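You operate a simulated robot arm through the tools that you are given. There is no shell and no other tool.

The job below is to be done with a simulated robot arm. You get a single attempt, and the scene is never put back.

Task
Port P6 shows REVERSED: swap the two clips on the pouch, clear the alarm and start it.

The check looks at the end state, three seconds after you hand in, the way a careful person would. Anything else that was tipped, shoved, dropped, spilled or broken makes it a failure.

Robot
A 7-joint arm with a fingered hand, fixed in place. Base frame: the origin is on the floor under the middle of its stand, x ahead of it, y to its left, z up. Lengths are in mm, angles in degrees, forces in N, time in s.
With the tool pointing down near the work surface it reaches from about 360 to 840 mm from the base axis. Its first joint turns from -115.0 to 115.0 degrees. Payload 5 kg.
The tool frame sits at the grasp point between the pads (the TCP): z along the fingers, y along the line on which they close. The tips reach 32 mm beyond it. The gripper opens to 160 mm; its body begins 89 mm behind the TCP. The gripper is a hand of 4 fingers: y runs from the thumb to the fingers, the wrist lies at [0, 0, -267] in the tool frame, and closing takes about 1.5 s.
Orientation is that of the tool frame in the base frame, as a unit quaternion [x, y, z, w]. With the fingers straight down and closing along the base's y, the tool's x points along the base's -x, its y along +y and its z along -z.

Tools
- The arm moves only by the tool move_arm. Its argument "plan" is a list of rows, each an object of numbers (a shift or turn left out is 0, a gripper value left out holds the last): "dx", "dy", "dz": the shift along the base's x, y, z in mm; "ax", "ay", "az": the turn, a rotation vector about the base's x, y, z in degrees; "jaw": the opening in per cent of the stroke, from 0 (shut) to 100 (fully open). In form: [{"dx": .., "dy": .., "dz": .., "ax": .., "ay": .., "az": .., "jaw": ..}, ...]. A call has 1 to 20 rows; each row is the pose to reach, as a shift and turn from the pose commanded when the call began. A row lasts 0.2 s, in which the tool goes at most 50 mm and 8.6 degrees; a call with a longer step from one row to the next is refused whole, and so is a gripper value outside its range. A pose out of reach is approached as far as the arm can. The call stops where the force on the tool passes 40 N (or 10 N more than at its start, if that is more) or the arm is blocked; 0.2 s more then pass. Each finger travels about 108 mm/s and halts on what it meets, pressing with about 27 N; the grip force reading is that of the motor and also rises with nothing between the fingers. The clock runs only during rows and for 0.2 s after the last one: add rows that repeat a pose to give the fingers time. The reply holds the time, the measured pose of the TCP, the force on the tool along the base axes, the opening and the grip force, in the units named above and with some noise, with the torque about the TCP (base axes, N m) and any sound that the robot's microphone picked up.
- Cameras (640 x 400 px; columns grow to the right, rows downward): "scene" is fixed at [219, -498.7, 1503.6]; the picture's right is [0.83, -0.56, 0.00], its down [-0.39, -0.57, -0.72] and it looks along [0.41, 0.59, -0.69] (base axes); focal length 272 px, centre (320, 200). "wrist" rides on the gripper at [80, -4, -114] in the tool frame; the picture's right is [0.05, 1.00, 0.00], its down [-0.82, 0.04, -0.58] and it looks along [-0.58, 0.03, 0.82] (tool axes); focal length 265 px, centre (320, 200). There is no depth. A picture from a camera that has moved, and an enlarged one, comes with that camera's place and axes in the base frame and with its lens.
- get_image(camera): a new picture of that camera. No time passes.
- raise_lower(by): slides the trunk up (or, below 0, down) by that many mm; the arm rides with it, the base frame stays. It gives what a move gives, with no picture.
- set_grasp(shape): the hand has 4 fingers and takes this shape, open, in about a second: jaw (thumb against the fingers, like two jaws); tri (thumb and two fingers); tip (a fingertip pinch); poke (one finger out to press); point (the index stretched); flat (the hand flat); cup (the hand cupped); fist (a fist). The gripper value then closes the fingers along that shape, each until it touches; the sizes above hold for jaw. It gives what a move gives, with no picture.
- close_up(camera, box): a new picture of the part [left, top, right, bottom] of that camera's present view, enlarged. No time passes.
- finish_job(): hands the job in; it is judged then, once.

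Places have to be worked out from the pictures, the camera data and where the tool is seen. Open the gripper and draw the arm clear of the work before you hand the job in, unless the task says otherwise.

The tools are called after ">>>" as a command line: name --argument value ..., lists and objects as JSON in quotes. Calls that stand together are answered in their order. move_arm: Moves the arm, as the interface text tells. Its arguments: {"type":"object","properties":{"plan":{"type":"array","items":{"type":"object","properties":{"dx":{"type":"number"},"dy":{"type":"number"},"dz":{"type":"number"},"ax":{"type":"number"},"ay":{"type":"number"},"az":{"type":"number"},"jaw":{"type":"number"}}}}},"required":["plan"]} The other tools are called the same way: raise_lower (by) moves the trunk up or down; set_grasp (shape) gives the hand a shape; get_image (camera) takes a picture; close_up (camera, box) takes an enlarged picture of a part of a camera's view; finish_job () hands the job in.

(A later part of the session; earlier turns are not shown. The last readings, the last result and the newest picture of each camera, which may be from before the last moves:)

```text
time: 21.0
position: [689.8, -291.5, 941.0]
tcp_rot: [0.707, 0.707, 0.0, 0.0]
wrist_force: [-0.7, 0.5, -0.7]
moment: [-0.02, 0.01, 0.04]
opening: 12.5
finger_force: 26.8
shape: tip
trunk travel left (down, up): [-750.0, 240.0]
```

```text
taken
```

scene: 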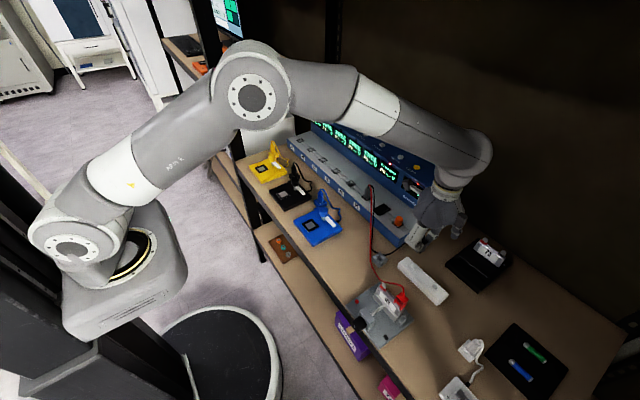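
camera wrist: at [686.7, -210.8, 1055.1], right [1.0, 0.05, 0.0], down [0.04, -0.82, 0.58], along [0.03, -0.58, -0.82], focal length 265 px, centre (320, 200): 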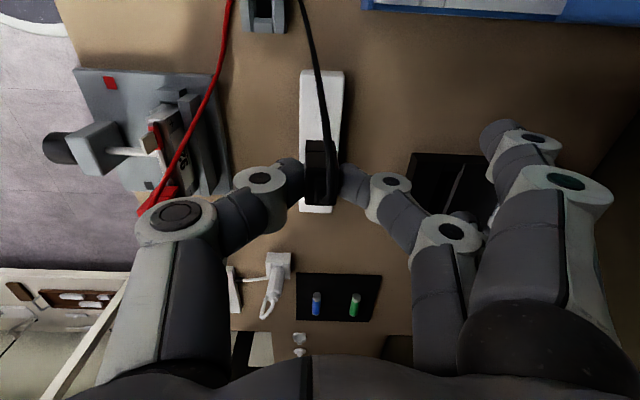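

The clip moves freely with its wire; the rail is right below. I'll lower by 38 mm to the hover pose where the nub should appear at the same pixel that the tab did (full image ≈(321,130)).

>>> move_arm --plan '[{"dz": -15, "jaw": 0}, {"dz": -30}, {"dz": -38.4}, {"dz": -38.4}]'

>>> get_image --camera "wrist"

>>> close_up --camera "wrist" --box '[280, 70, 370, 150]'

>>> close_up --camera "scene" --box '[390, 225, 470, 305]'

```text
time: 22.0
position: [690.4, -290.8, 901.6]
tcp_rot: [0.707, 0.707, 0.0, 0.001]
wrist_force: [-1.0, 0.7, -0.5]
moment: [0.02, 0.0, -0.03]
opening: 12.7
finger_force: 26.9
shape: tip
trunk travel left (down, up): [-750.0, 240.0]
```

```text
taken
camera wrist: at [687.0, -210.4, 1016.2], right [1.0, 0.05, 0.0], down [0.04, -0.82, 0.58], along [0.03, -0.58, -0.82], focal length 265 px, centre (320, 200)
```

wrist: 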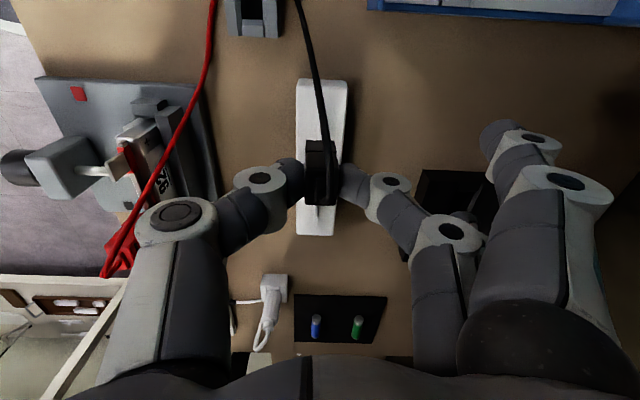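

```text
5.00 times, centred on (325, 110) of wrist
camera zoom: at [687.0, -210.4, 1016.2], right [1.0, 0.05, 0.0], down [0.04, -0.82, 0.58], along [0.03, -0.58, -0.82], focal length 1327 px, centre (295, 650)
```

zoom: 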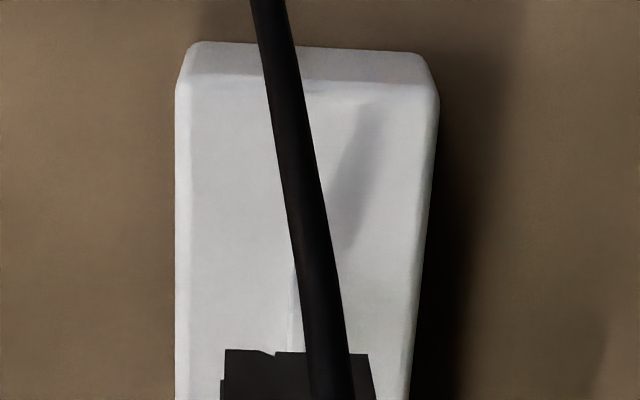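

```text
5.00 times, centred on (430, 265) of scene
camera zoom: at [219.0, -498.7, 1503.6], right [0.83, -0.56, 0.0], down [-0.39, -0.57, -0.72], along [0.41, 0.59, -0.69], focal length 1362 px, centre (-230, -125)
```

zoom: 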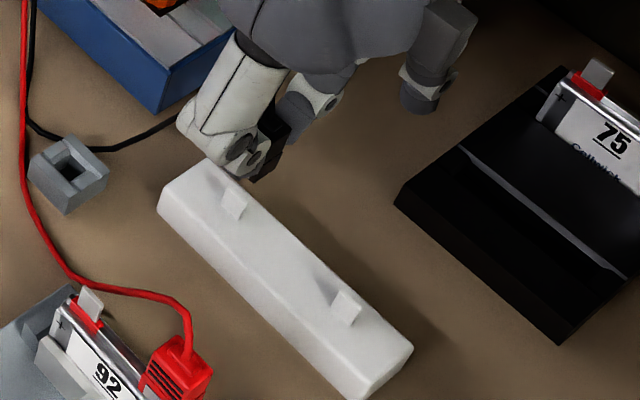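

The black wire hides part of the nub; its left edge shows near the expected column. I'll zoom in more.

>>> close_up --camera "wrist" --box '[305, 110, 345, 145]'

>>> close_up --camera "scene" --box '[410, 245, 435, 270]'

```text
11.43 times, centred on (325, 128) of wrist
camera zoom: at [687.0, -210.4, 1016.2], right [1.0, 0.05, 0.0], down [0.04, -0.82, 0.58], along [0.03, -0.58, -0.82], focal length 3033 px, centre (263, 1029)
```

zoom: 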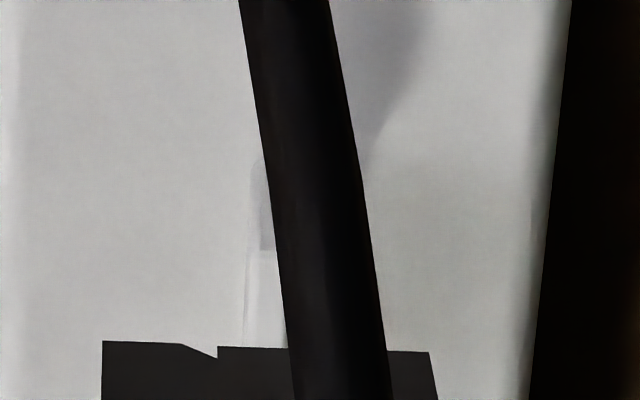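

```text
16.00 times, centred on (422, 258) of scene
camera zoom: at [219.0, -498.7, 1503.6], right [0.83, -0.56, 0.0], down [-0.39, -0.57, -0.72], along [0.41, 0.59, -0.69], focal length 4359 px, centre (-1320, -720)
```

zoom: 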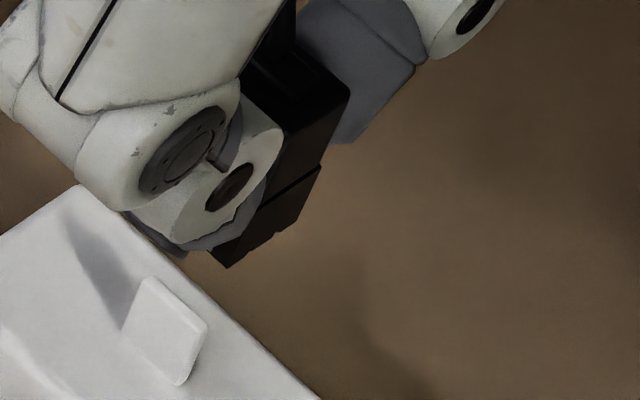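

The nub's left edge sits at full-image column ≈318.9 versus 319 for the tab reference, so x is aligned within ~0.3 mm; the small row difference suggests ~1–2 mm in y/z. I'll lower 43 mm gently onto the nub, keeping the grip closed.

>>> move_arm --plan '[{"dy": -1, "dz": -10, "jaw": 0}, {"dy": -1, "dz": -20}, {"dy": -1, "dz": -26}, {"dy": -1, "dz": -31}, {"dy": -1, "dz": -35}, {"dy": -1, "dz": -39}, {"dy": -1, "dz": -42}, {"dy": -1, "dz": -43.5}, {"dy": -1, "dz": -43.5}]'

>>> close_up --camera "wrist" --box '[240, 90, 400, 230]'

>>> close_up --camera "scene" --box '[395, 235, 455, 295]'

```text
time: 24.0
position: [688.9, -291.7, 858.3]
tcp_rot: [0.707, 0.707, 0.0, 0.0]
wrist_force: [-0.3, 0.6, 0.9]
moment: [-0.02, -0.02, -0.01]
opening: 12.8
finger_force: 27.0
shape: tip
trunk travel left (down, up): [-750.0, 240.0]
```

```text
2.86 times, centred on (320, 160) of wrist
camera zoom: at [686.6, -211.6, 973.0], right [1.0, 0.05, 0.0], down [0.04, -0.82, 0.58], along [0.03, -0.58, -0.82], focal length 758 px, centre (320, 314)
```

zoom: 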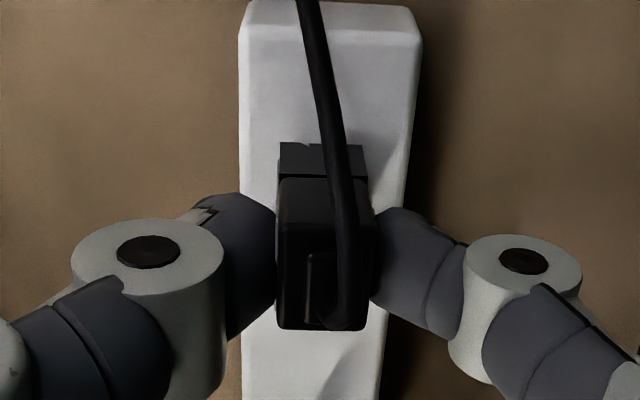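

```text
6.67 times, centred on (425, 265) of scene
camera zoom: at [219.0, -498.7, 1503.6], right [0.83, -0.56, 0.0], down [-0.39, -0.57, -0.72], along [0.41, 0.59, -0.69], focal length 1816 px, centre (-380, -233)
```

zoom: 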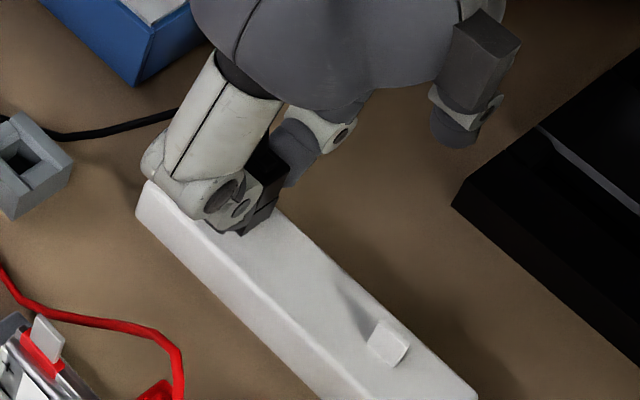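

The clip is over the nub with no reaction force. I'll open the pinch and see whether it holds on the nub.

>>> move_arm --plan '[{"jaw": 12}, {"jaw": 20}, {"jaw": 30}, {"jaw": 40}, {"jaw": 40}, {"jaw": 40}]'

>>> close_up --camera "wrist" --box '[240, 90, 400, 230]'

>>> close_up --camera "scene" --box '[395, 235, 455, 295]'

```text
time: 25.4
position: [689.4, -293.0, 858.6]
tcp_rot: [0.707, 0.707, 0.001, 0.0]
wrist_force: [0.0, 0.3, -0.8]
moment: [0.03, -0.02, -0.03]
opening: 63.4
finger_force: 0.2
shape: tip
trunk travel left (down, up): [-750.0, 240.0]
```

```text
2.86 times, centred on (320, 160) of wrist
camera zoom: at [686.6, -211.7, 973.2], right [1.0, 0.05, 0.0], down [0.04, -0.82, 0.58], along [0.03, -0.58, -0.82], focal length 758 px, centre (320, 314)
```

zoom: 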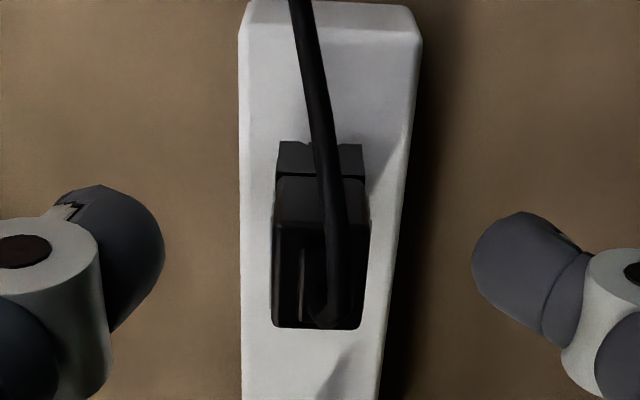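

```text
6.67 times, centred on (425, 265) of scene
camera zoom: at [219.0, -498.7, 1503.6], right [0.83, -0.56, 0.0], down [-0.39, -0.57, -0.72], along [0.41, 0.59, -0.69], focal length 1816 px, centre (-380, -233)
```

zoom: 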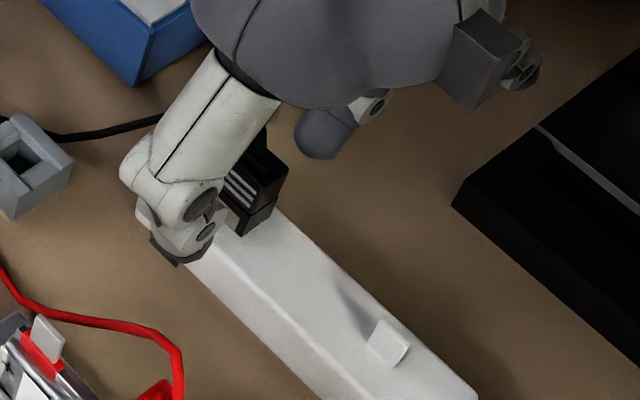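

The black clip stands by itself on the parking nub. I'll rise straight up and move above the red clip (≈556, −357).

>>> move_arm --plan '[{"dz": 15, "jaw": 40}, {"dz": 35}, {"dz": 60}, {"dz": 90}, {"dz": 100}, {"dx": -35, "dy": -15, "dz": 100}, {"dx": -70, "dy": -32, "dz": 100}, {"dx": -105, "dy": -50, "dz": 100}, {"dx": -134.5, "dy": -65, "dz": 95}, {"dx": -134.5, "dy": -65, "dz": 95}]'

>>> get_image --camera "wrist"

>>> close_up --camera "wrist" --box '[240, 60, 400, 220]'

>>> close_up --camera "scene" --box '[350, 225, 450, 325]'

```text
time: 27.6
position: [553.8, -357.1, 954.8]
tcp_rot: [0.707, 0.707, 0.0, 0.0]
wrist_force: [0.3, 0.0, -0.2]
moment: [-0.02, 0.02, -0.02]
opening: 63.5
finger_force: 0.0
shape: tip
trunk travel left (down, up): [-750.0, 240.0]
```

```text
taken
camera wrist: at [551.6, -276.9, 1068.7], right [1.0, 0.05, 0.0], down [0.04, -0.82, 0.58], along [0.03, -0.58, -0.82], focal length 265 px, centre (320, 200)
```

wrist: 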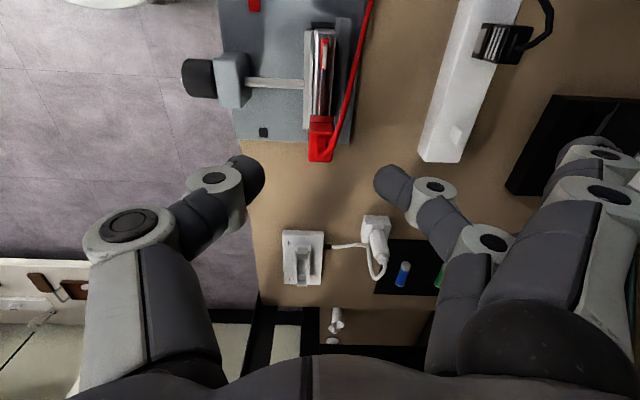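

```text
2.50 times, centred on (320, 140) of wrist
camera zoom: at [551.6, -276.9, 1068.7], right [1.0, 0.05, 0.0], down [0.04, -0.82, 0.58], along [0.03, -0.58, -0.82], focal length 664 px, centre (320, 350)
```

zoom: 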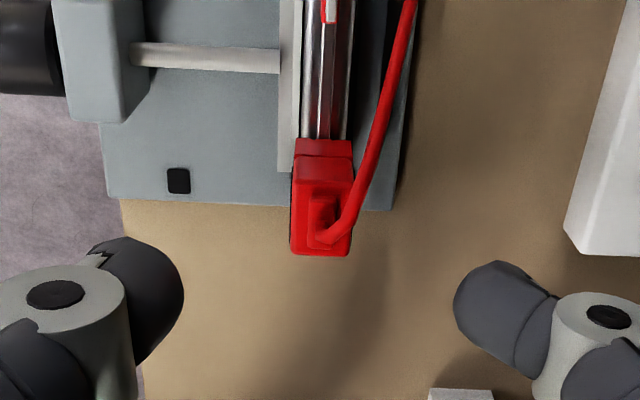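

```text
4.00 times, centred on (400, 275) of scene
camera zoom: at [219.0, -498.7, 1503.6], right [0.83, -0.56, 0.0], down [-0.39, -0.57, -0.72], along [0.41, 0.59, -0.69], focal length 1090 px, centre (0, -100)
```

zoom: 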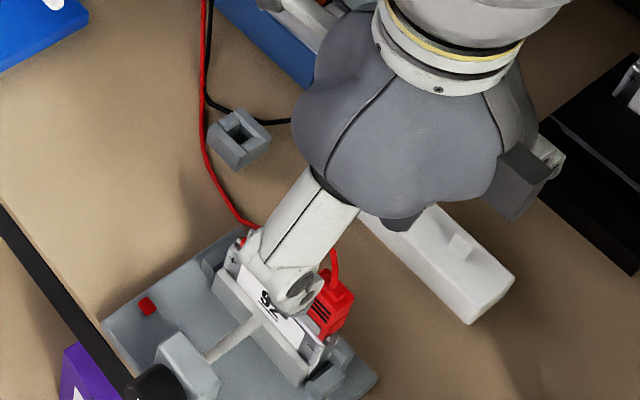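

Black is safely parked; red clip measures x 547.4–564.6, centre y≈−358 (56 mm from black's place), same height. I'll lower to the equivalent grasp pose (556, −360.6, 896) around it.

>>> move_arm --plan '[{"dy": -3.7, "dz": -15, "jaw": 40}, {"dy": -3.7, "dz": -35}, {"dy": -3.7, "dz": -50}, {"dy": -3.7, "dz": -58.1}, {"dy": -3.7, "dz": -58.1}]'

>>> close_up --camera "wrist" --box '[240, 90, 400, 230]'

>>> close_up --camera "scene" --box '[355, 255, 425, 325]'

```text
time: 28.8
position: [555.2, -361.0, 896.4]
tcp_rot: [0.707, 0.707, 0.0, 0.0]
wrist_force: [0.5, -0.1, 0.2]
moment: [-0.01, -0.04, -0.02]
opening: 63.4
finger_force: 0.1
shape: tip
trunk travel left (down, up): [-750.0, 240.0]
```

```text
2.86 times, centred on (320, 160) of wrist
camera zoom: at [552.5, -280.5, 1010.8], right [1.0, 0.05, 0.0], down [0.04, -0.82, 0.58], along [0.03, -0.58, -0.82], focal length 758 px, centre (320, 314)
```

zoom: 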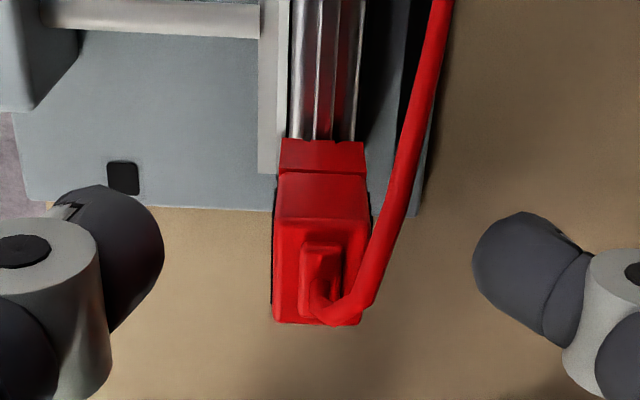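

```text
5.71 times, centred on (390, 290) of scene
camera zoom: at [219.0, -498.7, 1503.6], right [0.83, -0.56, 0.0], down [-0.39, -0.57, -0.72], along [0.41, 0.59, -0.69], focal length 1557 px, centre (-80, -314)
```

zoom: 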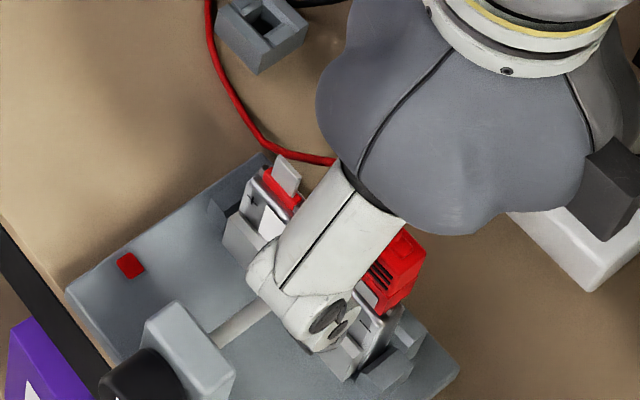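

The red clip sits in the picture just where the black one did before grasping. I close the pinch and lift it off.

>>> move_arm --plan '[{"jaw": 15}, {"jaw": 0}, {"jaw": 0}, {"jaw": 0}, {"jaw": 0}, {"jaw": 0}]'

>>> close_up --camera "wrist" --box '[240, 90, 400, 230]'

>>> move_arm --plan '[{"dz": 3, "jaw": 0}, {"dz": 6}, {"dz": 10}, {"dz": 15}, {"dz": 20}, {"dz": 28}, {"dz": 36}, {"dz": 45}, {"dz": 45}]'

>>> get_image --camera "wrist"

>>> close_up --camera "scene" --box '[355, 245, 425, 315]'

```text
time: 30.2
position: [555.2, -360.5, 897.4]
tcp_rot: [0.707, 0.707, -0.001, -0.001]
wrist_force: [-0.4, -0.1, -0.1]
moment: [0.02, 0.02, 0.0]
opening: 12.6
finger_force: 27.1
shape: tip
trunk travel left (down, up): [-750.0, 240.0]
```

```text
2.86 times, centred on (320, 160) of wrist
camera zoom: at [552.5, -280.6, 1011.0], right [1.0, 0.05, 0.0], down [0.04, -0.82, 0.58], along [0.03, -0.58, -0.82], focal length 758 px, centre (320, 314)
```

zoom: 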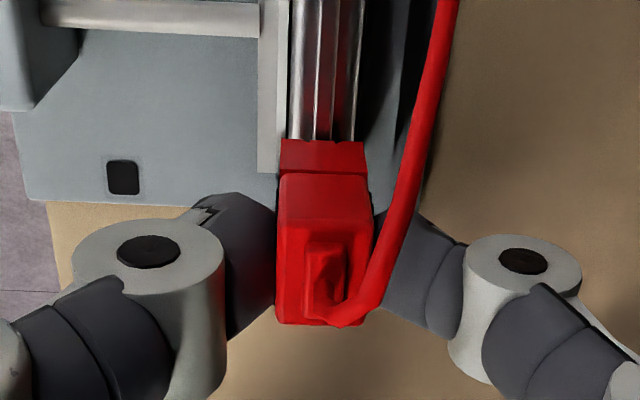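

```text
time: 32.2
position: [553.7, -360.2, 940.9]
tcp_rot: [0.707, 0.707, 0.001, 0.0]
wrist_force: [-0.5, -0.2, -0.4]
moment: [0.0, -0.01, -0.01]
opening: 12.2
finger_force: 27.2
shape: tip
trunk travel left (down, up): [-750.0, 240.0]
```

```text
taken
camera wrist: at [551.7, -280.6, 1055.5], right [1.0, 0.05, 0.0], down [0.04, -0.82, 0.58], along [0.03, -0.58, -0.82], focal length 265 px, centre (320, 200)
```

wrist: 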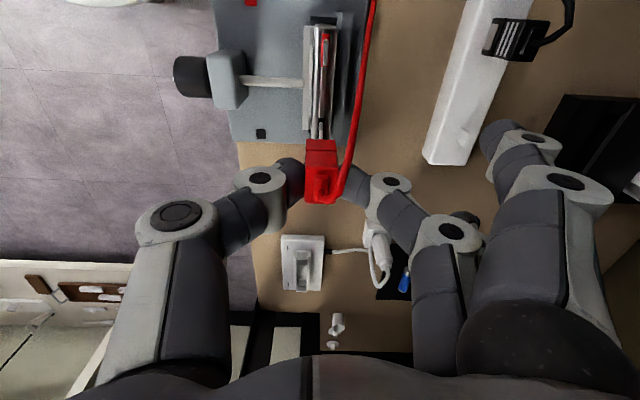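

```text
5.71 times, centred on (390, 280) of scene
camera zoom: at [219.0, -498.7, 1503.6], right [0.83, -0.56, 0.0], down [-0.39, -0.57, -0.72], along [0.41, 0.59, -0.69], focal length 1557 px, centre (-80, -257)
```

zoom: 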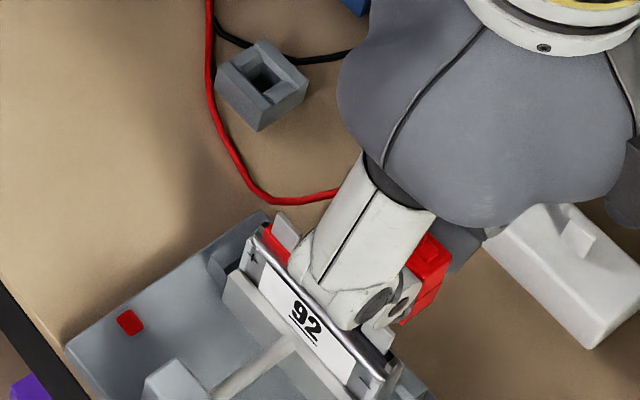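

The red clip is held and off the "−" tab. I'll check the "−" tab's pixel position in this equivalent pose against the earlier "+" tab reference.

>>> close_up --camera "wrist" --box '[280, 70, 370, 150]'

>>> close_up --camera "wrist" --box '[305, 110, 345, 145]'

```text
5.00 times, centred on (325, 110) of wrist
camera zoom: at [551.7, -280.6, 1055.5], right [1.0, 0.05, 0.0], down [0.04, -0.82, 0.58], along [0.03, -0.58, -0.82], focal length 1327 px, centre (295, 650)
```

zoom: 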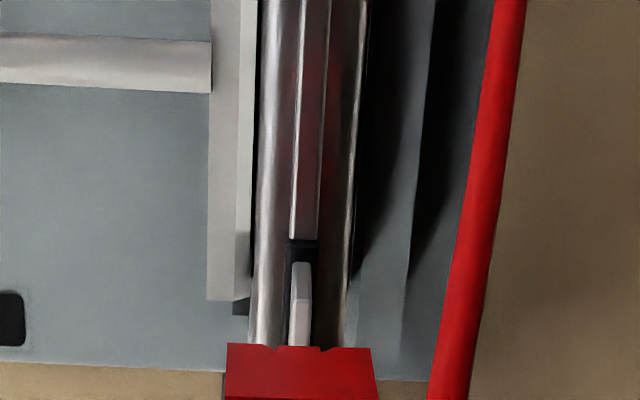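

```text
11.43 times, centred on (325, 128) of wrist
camera zoom: at [551.7, -280.6, 1055.5], right [1.0, 0.05, 0.0], down [0.04, -0.82, 0.58], along [0.03, -0.58, -0.82], focal length 3033 px, centre (263, 1029)
```

zoom: 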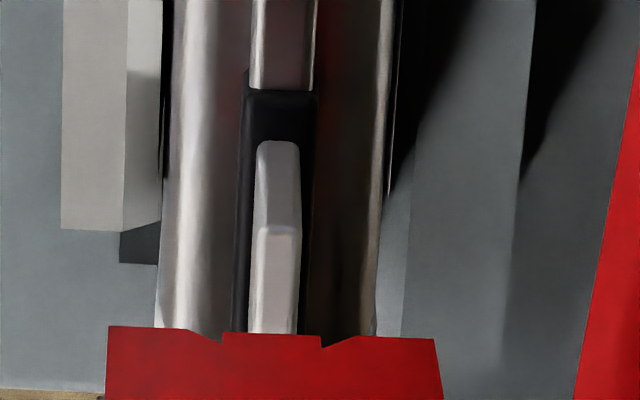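

The "−" tab appears within 0.2 px of the "+" reference, so a 56 mm shift is right. I'll move the red clip +56 mm in y over the "+" tab and check.

>>> move_arm --plan '[{"dy": 10, "jaw": 0}, {"dy": 25}, {"dy": 40}, {"dy": 50}, {"dy": 56}, {"dy": 56}, {"dy": 56}]'

>>> get_image --camera "wrist"

>>> close_up --camera "wrist" --box '[305, 110, 345, 145]'

>>> close_up --camera "scene" --box '[355, 245, 425, 315]'

```text
time: 33.8
position: [555.7, -303.8, 940.3]
tcp_rot: [0.707, 0.707, 0.0, 0.0]
wrist_force: [0.3, 0.4, -0.3]
moment: [-0.01, 0.0, 0.01]
opening: 12.7
finger_force: 26.9
shape: tip
trunk travel left (down, up): [-750.0, 240.0]
```

```text
taken
camera wrist: at [552.2, -224.3, 1054.9], right [1.0, 0.05, 0.0], down [0.04, -0.82, 0.58], along [0.03, -0.58, -0.82], focal length 265 px, centre (320, 200)
```

wrist: 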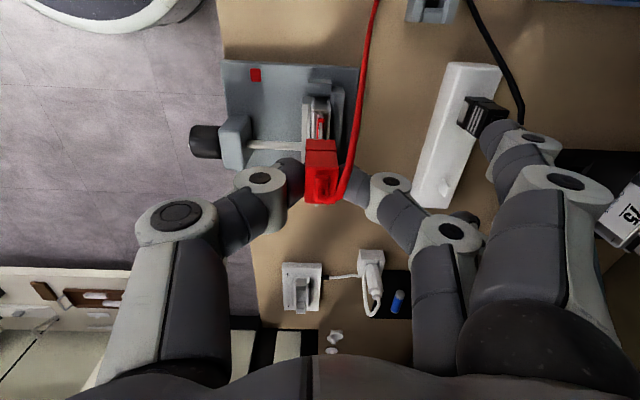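

```text
11.43 times, centred on (325, 128) of wrist
camera zoom: at [552.2, -224.3, 1054.9], right [1.0, 0.05, 0.0], down [0.04, -0.82, 0.58], along [0.03, -0.58, -0.82], focal length 3033 px, centre (263, 1029)
```

zoom: 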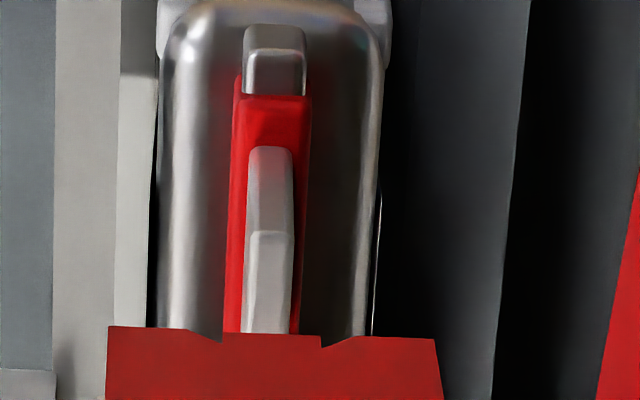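

```text
5.71 times, centred on (390, 280) of scene
camera zoom: at [219.0, -498.7, 1503.6], right [0.83, -0.56, 0.0], down [-0.39, -0.57, -0.72], along [0.41, 0.59, -0.69], focal length 1557 px, centre (-80, -257)
```

zoom: 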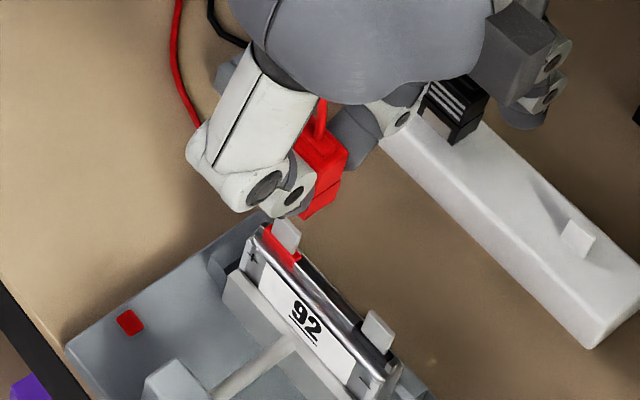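

The "+" tab shows about 0.4 mm left of reference, so I'll correct dx −0.4 and lower the red clip 45 mm onto it.

>>> move_arm --plan '[{"dx": -0.4, "dz": -10, "jaw": 0}, {"dx": -0.4, "dz": -20}, {"dx": -0.4, "dz": -26}, {"dx": -0.4, "dz": -31}, {"dx": -0.4, "dz": -35}, {"dx": -0.4, "dz": -39}, {"dx": -0.4, "dz": -42}, {"dx": -0.4, "dz": -45}, {"dx": -0.4, "dz": -45}]'

>>> close_up --camera "wrist" --box '[240, 90, 400, 230]'

>>> close_up --camera "scene" --box '[355, 255, 425, 325]'

```text
time: 35.8
position: [554.4, -305.5, 895.3]
tcp_rot: [0.707, 0.707, -0.001, 0.0]
wrist_force: [0.8, -0.2, 0.1]
moment: [-0.01, -0.03, -0.02]
opening: 12.5
finger_force: 26.8
shape: tip
trunk travel left (down, up): [-750.0, 240.0]
```

```text
2.86 times, centred on (320, 160) of wrist
camera zoom: at [551.7, -223.9, 1010.2], right [1.0, 0.05, 0.0], down [0.04, -0.82, 0.58], along [0.03, -0.58, -0.82], focal length 758 px, centre (320, 314)
```

zoom: 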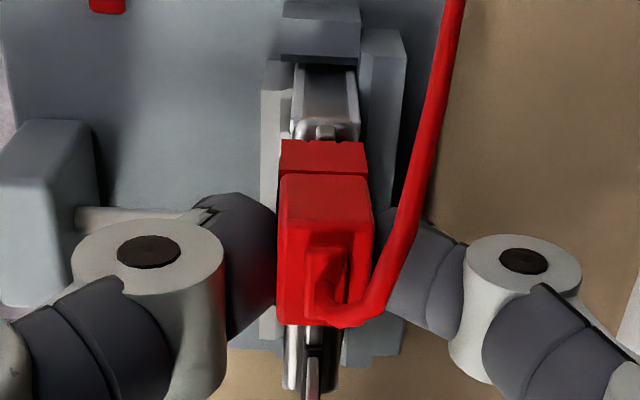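

```text
5.71 times, centred on (390, 290) of scene
camera zoom: at [219.0, -498.7, 1503.6], right [0.83, -0.56, 0.0], down [-0.39, -0.57, -0.72], along [0.41, 0.59, -0.69], focal length 1557 px, centre (-80, -314)
```

zoom: 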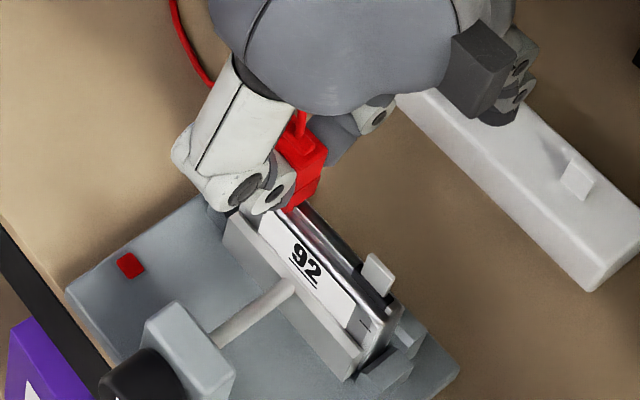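

The red clip is down over the "+" tab with no reaction force. I open the pinch and rise.

>>> move_arm --plan '[{"jaw": 12}, {"jaw": 20}, {"jaw": 30}, {"jaw": 40}, {"jaw": 40}, {"jaw": 40}]'

>>> close_up --camera "wrist" --box '[240, 90, 400, 230]'

>>> move_arm --plan '[{"dz": 10, "jaw": 40}, {"dz": 25}, {"dz": 45}, {"dz": 65}, {"dz": 65}]'

>>> get_image --camera "wrist"

>>> close_up --camera "scene" --box '[355, 245, 435, 325]'

>>> close_up --camera "scene" --box '[300, 90, 470, 215]'

```text
time: 37.2
position: [554.8, -305.0, 895.7]
tcp_rot: [0.707, 0.707, 0.001, 0.001]
wrist_force: [0.1, -0.6, 0.3]
moment: [0.0, 0.03, 0.01]
opening: 63.3
finger_force: 0.1
shape: tip
trunk travel left (down, up): [-750.0, 240.0]
```

```text
2.86 times, centred on (320, 160) of wrist
camera zoom: at [551.7, -223.9, 1010.5], right [1.0, 0.05, 0.0], down [0.04, -0.82, 0.58], along [0.03, -0.58, -0.82], focal length 758 px, centre (320, 314)
```

zoom: 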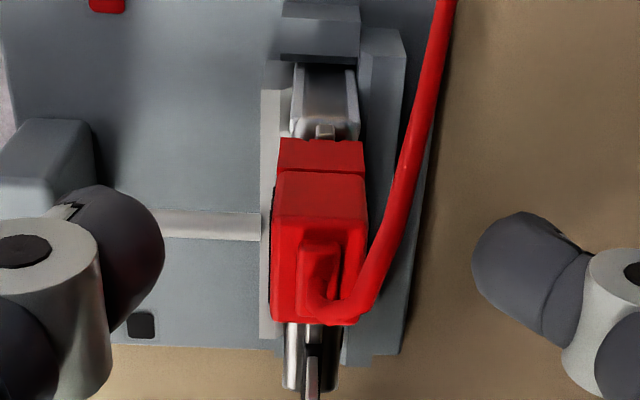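

```text
time: 38.4
position: [555.4, -304.1, 960.2]
tcp_rot: [0.707, 0.707, 0.0, 0.0]
wrist_force: [0.1, 0.8, 0.0]
moment: [0.0, 0.0, 0.0]
opening: 63.3
finger_force: 0.1
shape: tip
trunk travel left (down, up): [-750.0, 240.0]
```

```text
taken
camera wrist: at [552.1, -224.4, 1075.4], right [1.0, 0.05, 0.0], down [0.04, -0.82, 0.58], along [0.03, -0.58, -0.82], focal length 265 px, centre (320, 200)
```

wrist: 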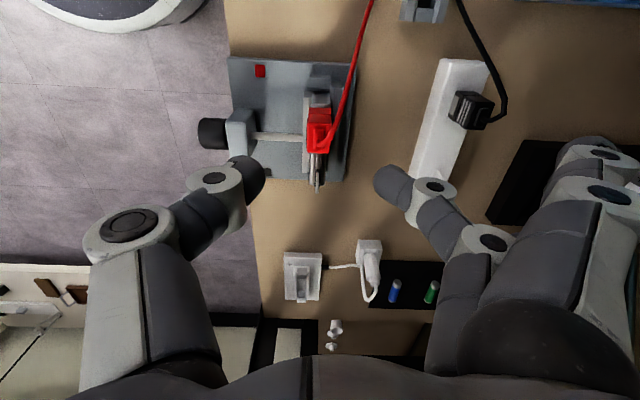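

```text
5.00 times, centred on (395, 285) of scene
camera zoom: at [219.0, -498.7, 1503.6], right [0.83, -0.56, 0.0], down [-0.39, -0.57, -0.72], along [0.41, 0.59, -0.69], focal length 1362 px, centre (-55, -225)
```

zoom: 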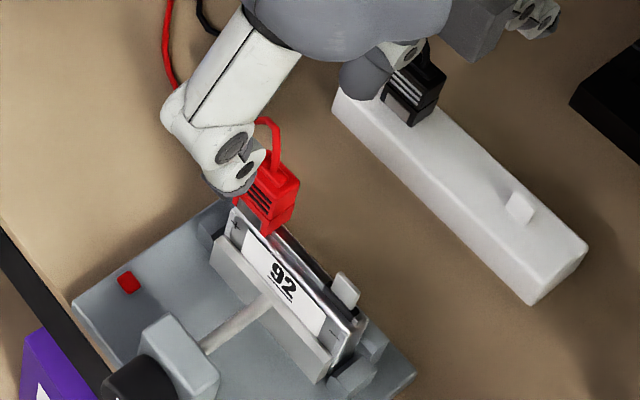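

```text
3.20 times, centred on (385, 152) of scene
camera zoom: at [219.0, -498.7, 1503.6], right [0.83, -0.56, 0.0], down [-0.39, -0.57, -0.72], along [0.41, 0.59, -0.69], focal length 872 px, centre (112, 352)
```

zoom: 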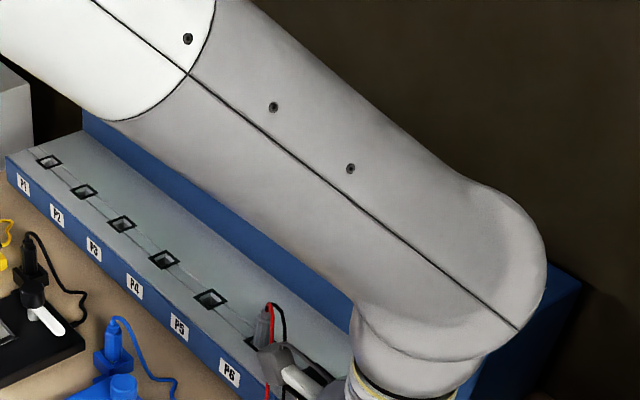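

Red now sits on "+" by itself. Next I'll go above the parked black clip and lower to the pose where I released it (690.5, −291.9, 859.4).

>>> move_arm --plan '[{"dx": 20, "dy": 2, "dz": 0, "jaw": 40}, {"dx": 55, "dy": 5, "dz": 0}, {"dx": 95, "dy": 9, "dz": 0}, {"dx": 125, "dy": 12, "dz": 0}, {"dx": 134.9, "dy": 12.7, "dz": 0}, {"dx": 134.9, "dy": 12.7, "dz": -30}, {"dx": 134.9, "dy": 12.7, "dz": -50}, {"dx": 134.9, "dy": 12.7, "dz": -50}]'

>>> get_image --camera "wrist"

>>> close_up --camera "wrist" --box '[240, 60, 400, 220]'

```text
time: 40.2
position: [688.2, -291.8, 911.6]
tcp_rot: [0.707, 0.708, 0.0, 0.0]
wrist_force: [0.5, -0.7, 1.4]
moment: [-0.01, -0.01, 0.0]
opening: 63.5
finger_force: 0.0
shape: tip
trunk travel left (down, up): [-750.0, 240.0]
```

```text
taken
camera wrist: at [686.8, -211.7, 1025.8], right [1.0, 0.05, 0.0], down [0.04, -0.82, 0.58], along [0.03, -0.58, -0.82], focal length 265 px, centre (320, 200)
```

wrist: 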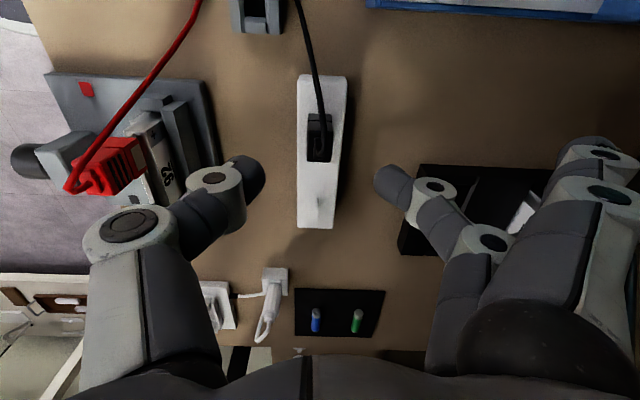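

```text
2.50 times, centred on (320, 140) of wrist
camera zoom: at [686.8, -211.7, 1025.8], right [1.0, 0.05, 0.0], down [0.04, -0.82, 0.58], along [0.03, -0.58, -0.82], focal length 664 px, centre (320, 350)
```

zoom: 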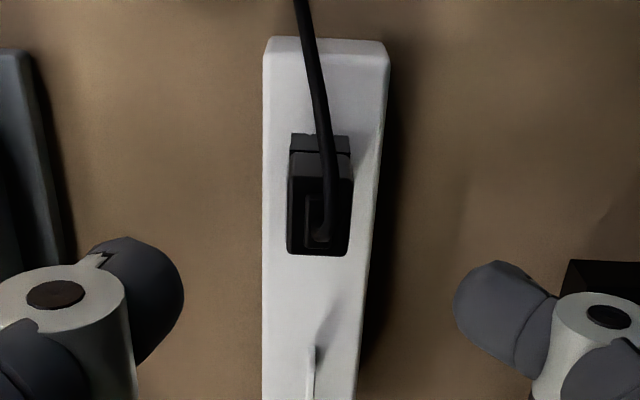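

Black clip is centred below, undisturbed. I'll lower the remaining 51.9 mm, close and check.

>>> move_arm --plan '[{"dz": -15, "jaw": 40}, {"dz": -30}, {"dz": -45}, {"dz": -51.9}, {"dz": -51.9}, {"dz": -51.9, "jaw": 15}, {"dz": -51.9, "jaw": 0}, {"dz": -51.9, "jaw": 0}, {"dz": -51.9, "jaw": 0}, {"dz": -51.9, "jaw": 0}, {"dz": -51.9, "jaw": 0}]'

>>> close_up --camera "wrist" --box '[240, 90, 400, 230]'

```text
time: 42.6
position: [689.7, -292.6, 859.4]
tcp_rot: [0.707, 0.707, -0.001, 0.0]
wrist_force: [-0.5, -0.5, -1.0]
moment: [0.0, 0.02, 0.04]
opening: 12.5
finger_force: 27.4
shape: tip
trunk travel left (down, up): [-750.0, 240.0]
```

```text
2.86 times, centred on (320, 160) of wrist
camera zoom: at [686.9, -211.3, 973.5], right [1.0, 0.05, 0.0], down [0.04, -0.82, 0.58], along [0.03, -0.58, -0.82], focal length 758 px, centre (320, 314)
```

zoom: 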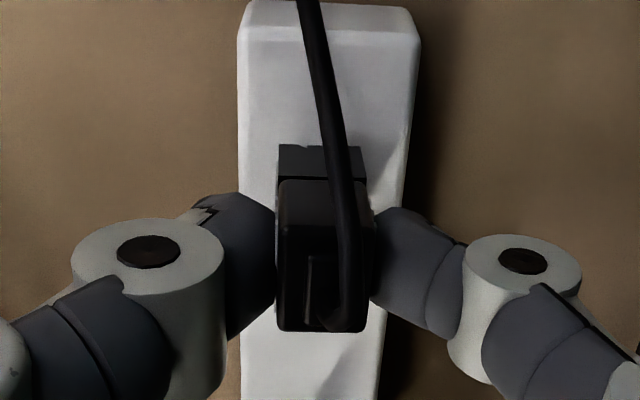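

Gripped again (12.5 mm, 27 N). I'll lift 100 mm, carry the black clip over to above the "−" tab, then come down to the hover height z≈941.

>>> move_arm --plan '[{"dz": 4, "jaw": 0}, {"dz": 9}, {"dz": 16}, {"dz": 26}, {"dz": 45}, {"dz": 70}, {"dz": 101.9}, {"dx": -25, "dy": -15, "dz": 101.9}, {"dx": -60, "dy": -35, "dz": 101.9}, {"dx": -95, "dy": -52, "dz": 101.9}, {"dx": -122, "dy": -64, "dz": 101.9}, {"dx": -134.5, "dy": -68.7, "dz": 101.9}, {"dx": -134.5, "dy": -68.7, "dz": 90}, {"dx": -134.5, "dy": -68.7, "dz": 81.9}, {"dx": -134.5, "dy": -68.7, "dz": 81.9}]'

>>> get_image --camera "wrist"

>>> close_up --camera "wrist" --box '[305, 110, 345, 145]'

>>> close_up --camera "scene" --box '[350, 225, 450, 325]'

```text
time: 45.8
position: [554.7, -360.4, 941.2]
tcp_rot: [0.708, 0.706, 0.0, 0.001]
wrist_force: [0.2, -0.1, -0.4]
moment: [0.0, -0.01, -0.01]
opening: 12.4
finger_force: 26.8
shape: tip
trunk travel left (down, up): [-750.0, 240.0]
```

```text
taken
camera wrist: at [552.4, -280.4, 1054.9], right [1.0, 0.05, 0.0], down [0.04, -0.82, 0.58], along [0.03, -0.58, -0.82], focal length 265 px, centre (320, 200)
```

wrist: 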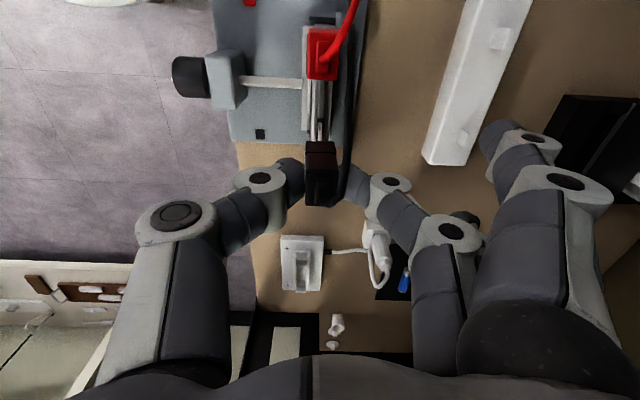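

```text
11.43 times, centred on (325, 128) of wrist
camera zoom: at [552.4, -280.4, 1054.9], right [1.0, 0.05, 0.0], down [0.04, -0.82, 0.58], along [0.03, -0.58, -0.82], focal length 3033 px, centre (263, 1029)
```

zoom: 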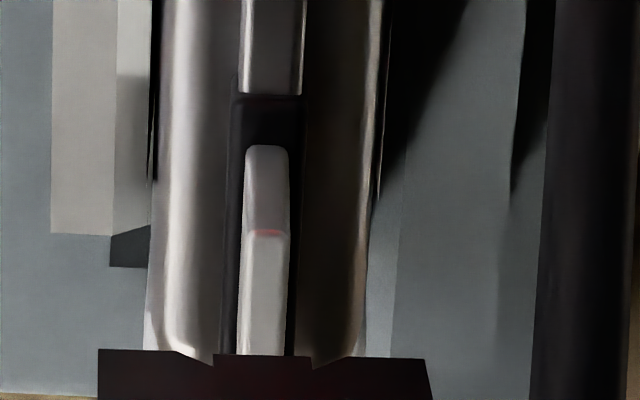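

```text
4.00 times, centred on (400, 275) of scene
camera zoom: at [219.0, -498.7, 1503.6], right [0.83, -0.56, 0.0], down [-0.39, -0.57, -0.72], along [0.41, 0.59, -0.69], focal length 1090 px, centre (0, -100)
```

zoom: 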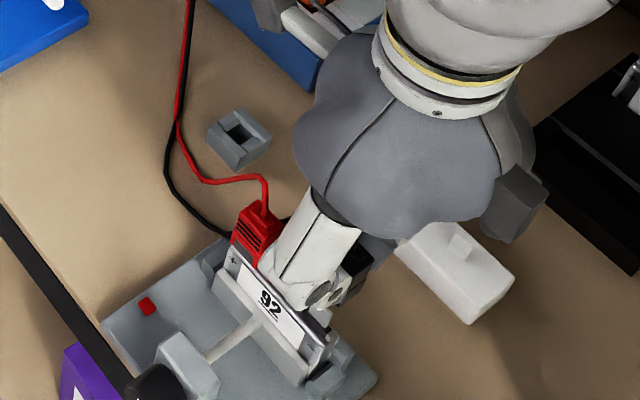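

Clip and "−" tab line up in x within 0.1–0.2 mm (tab centre vs clip notch centre same as reference). I'll lower 45.5 mm to seat the black clip.

>>> move_arm --plan '[{"dz": -10, "jaw": 0}, {"dz": -20}, {"dz": -26}, {"dz": -31}, {"dz": -35}, {"dz": -39}, {"dz": -42}, {"dz": -45.5}, {"dz": -45.5}]'

>>> close_up --camera "wrist" --box '[240, 90, 400, 230]'

>>> close_up --camera "scene" --box '[355, 255, 425, 325]'

```text
time: 47.8
position: [554.6, -359.3, 894.7]
tcp_rot: [0.707, 0.707, 0.0, 0.0]
wrist_force: [0.5, -0.8, 1.5]
moment: [0.01, 0.01, -0.01]
opening: 12.4
finger_force: 26.9
shape: tip
trunk travel left (down, up): [-750.0, 240.0]
```

```text
2.86 times, centred on (320, 160) of wrist
camera zoom: at [552.0, -280.0, 1009.7], right [1.0, 0.05, 0.0], down [0.04, -0.82, 0.58], along [0.03, -0.58, -0.82], focal length 758 px, centre (320, 314)
```

zoom: 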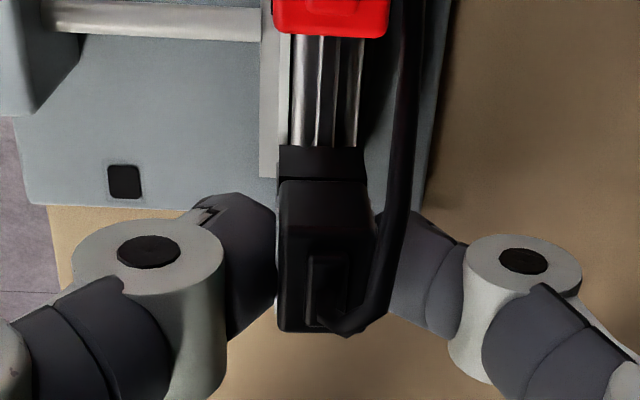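

```text
5.71 times, centred on (390, 290) of scene
camera zoom: at [219.0, -498.7, 1503.6], right [0.83, -0.56, 0.0], down [-0.39, -0.57, -0.72], along [0.41, 0.59, -0.69], focal length 1557 px, centre (-80, -314)
```

zoom: 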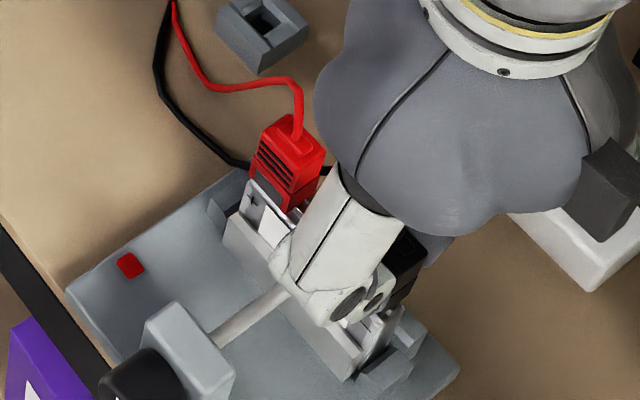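

The black clip is seated over the "−" tab with negligible force (1.5 N). I release, rise clear and check both clips and the P6 display.

>>> move_arm --plan '[{"jaw": 12}, {"jaw": 20}, {"jaw": 30}, {"jaw": 40}, {"jaw": 40}, {"jaw": 40}]'

>>> move_arm --plan '[{"dz": 10, "jaw": 40}, {"dz": 25}, {"dz": 45}, {"dz": 75}, {"dz": 110}, {"dz": 150}, {"dz": 150}]'

>>> get_image --camera "wrist"

>>> get_image --camera "scene"

>>> close_up --camera "scene" --box '[355, 255, 425, 325]'

```text
time: 49.2
position: [554.0, -360.2, 895.5]
tcp_rot: [0.707, 0.707, 0.0, 0.0]
wrist_force: [-0.4, -0.2, -0.4]
moment: [0.01, -0.02, -0.03]
opening: 63.3
finger_force: 0.1
shape: tip
trunk travel left (down, up): [-750.0, 240.0]
```

```text
time: 50.8
position: [555.9, -358.5, 1045.7]
tcp_rot: [0.707, 0.707, 0.001, 0.0]
wrist_force: [0.6, -0.3, 0.6]
moment: [-0.01, -0.02, 0.01]
opening: 63.3
finger_force: 0.1
shape: tip
trunk travel left (down, up): [-750.0, 240.0]
```

```text
taken
camera wrist: at [552.8, -279.3, 1159.8], right [1.0, 0.05, 0.0], down [0.04, -0.82, 0.58], along [0.03, -0.58, -0.82], focal length 265 px, centre (320, 200)
```

wrist: 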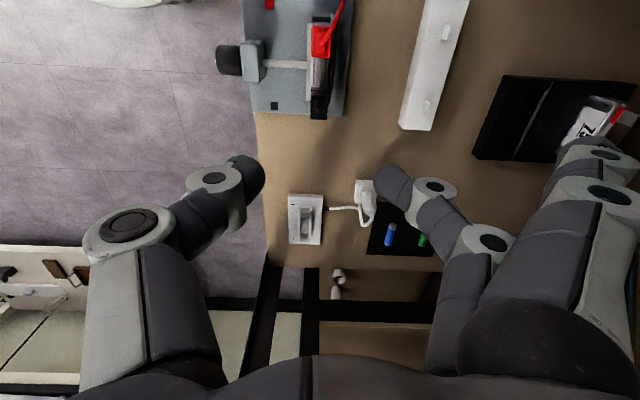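

```text
taken
```

scene: 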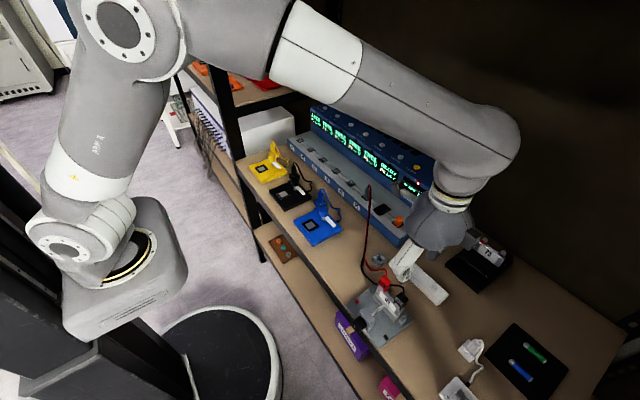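

```text
5.71 times, centred on (390, 290) of scene
camera zoom: at [219.0, -498.7, 1503.6], right [0.83, -0.56, 0.0], down [-0.39, -0.57, -0.72], along [0.41, 0.59, -0.69], focal length 1557 px, centre (-80, -314)
```

zoom: 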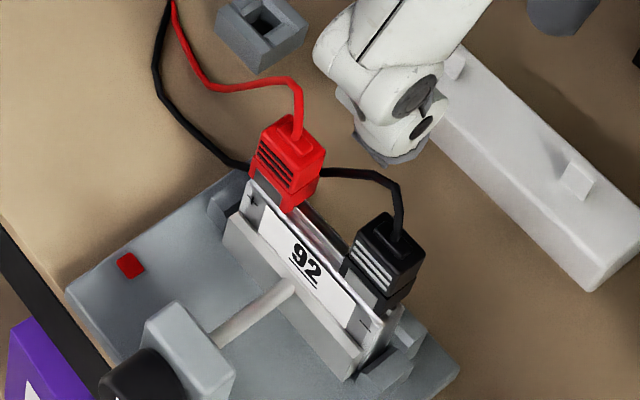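

The clips are swapped: red on "+", black on "−", both standing straight. Now I'll read the P6 display.

>>> close_up --camera "scene" --box '[310, 100, 450, 210]'

>>> close_up --camera "scene" --box '[370, 145, 440, 200]'

```text
3.64 times, centred on (380, 155) of scene
camera zoom: at [219.0, -498.7, 1503.6], right [0.83, -0.56, 0.0], down [-0.39, -0.57, -0.72], along [0.41, 0.59, -0.69], focal length 991 px, centre (102, 364)
```

zoom: 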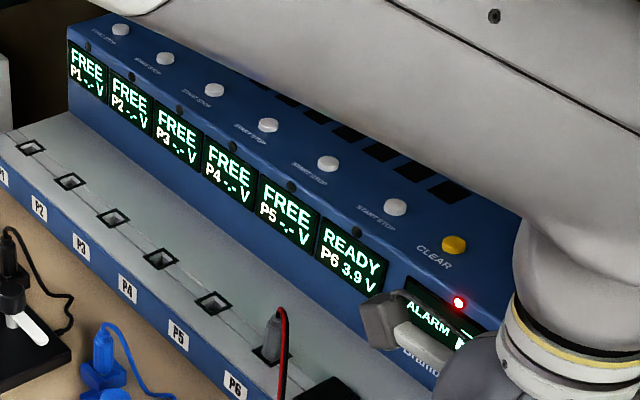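

```text
7.27 times, centred on (405, 172) of scene
camera zoom: at [219.0, -498.7, 1503.6], right [0.83, -0.56, 0.0], down [-0.39, -0.57, -0.72], along [0.41, 0.59, -0.69], focal length 1981 px, centre (-298, 400)
```

zoom: 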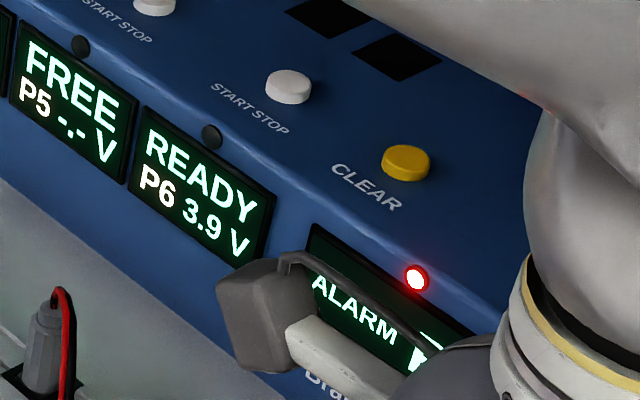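

P6 now reads READY 3.9 V; the alarm lamp is still lit. CLEAR is at ≈(898, −77, 953) and the P6 START/STOP button (white, next to it) at ≈(898, −5, 952). I'll retreat up and turn the hand back to face forward in free space before trying the poke shape.

>>> move_arm --plan '[{"dz": 30, "az": 4}, {"dx": 2, "dy": 10, "dz": 60, "az": 12}, {"dx": 6, "dy": 35, "dz": 85, "az": 20}, {"dx": 10, "dy": 65, "dz": 104, "az": 28}, {"dx": 14, "dy": 95, "dz": 104, "az": 36}, {"dx": 18, "dy": 125, "dz": 104, "az": 44}, {"dx": 22, "dy": 155, "dz": 104, "az": 52}, {"dx": 28, "dy": 185, "dz": 104, "az": 60}, {"dx": 32, "dy": 215, "dz": 104, "az": 68}, {"dx": 36, "dy": 240, "dz": 104, "az": 76}, {"dx": 40, "dy": 265, "dz": 104, "az": 84}, {"dx": 44, "dy": 280, "dz": 104, "az": 90}, {"dx": 44, "dy": 280, "dz": 104, "az": 90}]'

>>> set_grasp --shape "poke"

>>> get_image --camera "wrist"

>>> get_image --camera "scene"

```text
time: 53.8
position: [583.0, -40.3, 1134.6]
tcp_rot: [0.01, 1.0, -0.024, -0.015]
wrist_force: [8.7, 5.9, 15.3]
moment: [-0.67, 0.68, -0.06]
opening: 64.0
finger_force: 0.1
shape: tip
trunk travel left (down, up): [-750.0, 240.0]
stopped in row 13: the arm was blocked; the commanded pose is now the measured one
```

```text
time: 54.7
position: [588.4, -24.5, 1137.0]
tcp_rot: [0.005, 1.0, -0.028, -0.013]
wrist_force: [0.6, 0.1, 0.9]
moment: [0.02, 0.0, 0.02]
opening: 0.0
finger_force: 0.1
shape: poke
trunk travel left (down, up): [-750.0, 240.0]
```

```text
taken
camera wrist: at [512.5, -22.4, 1253.4], right [-0.04, 1.0, -0.05], down [0.83, 0.06, 0.55], along [0.56, -0.02, -0.83], focal length 265 px, centre (320, 200)
```

wrist: 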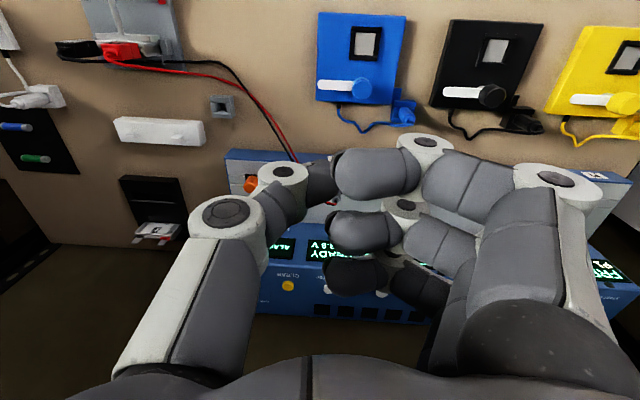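

```text
taken
```

scene: 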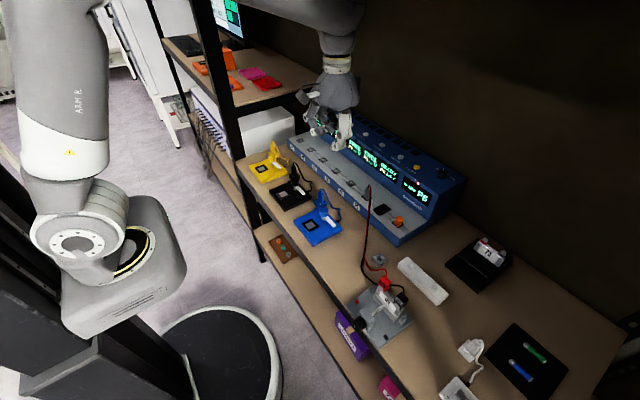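

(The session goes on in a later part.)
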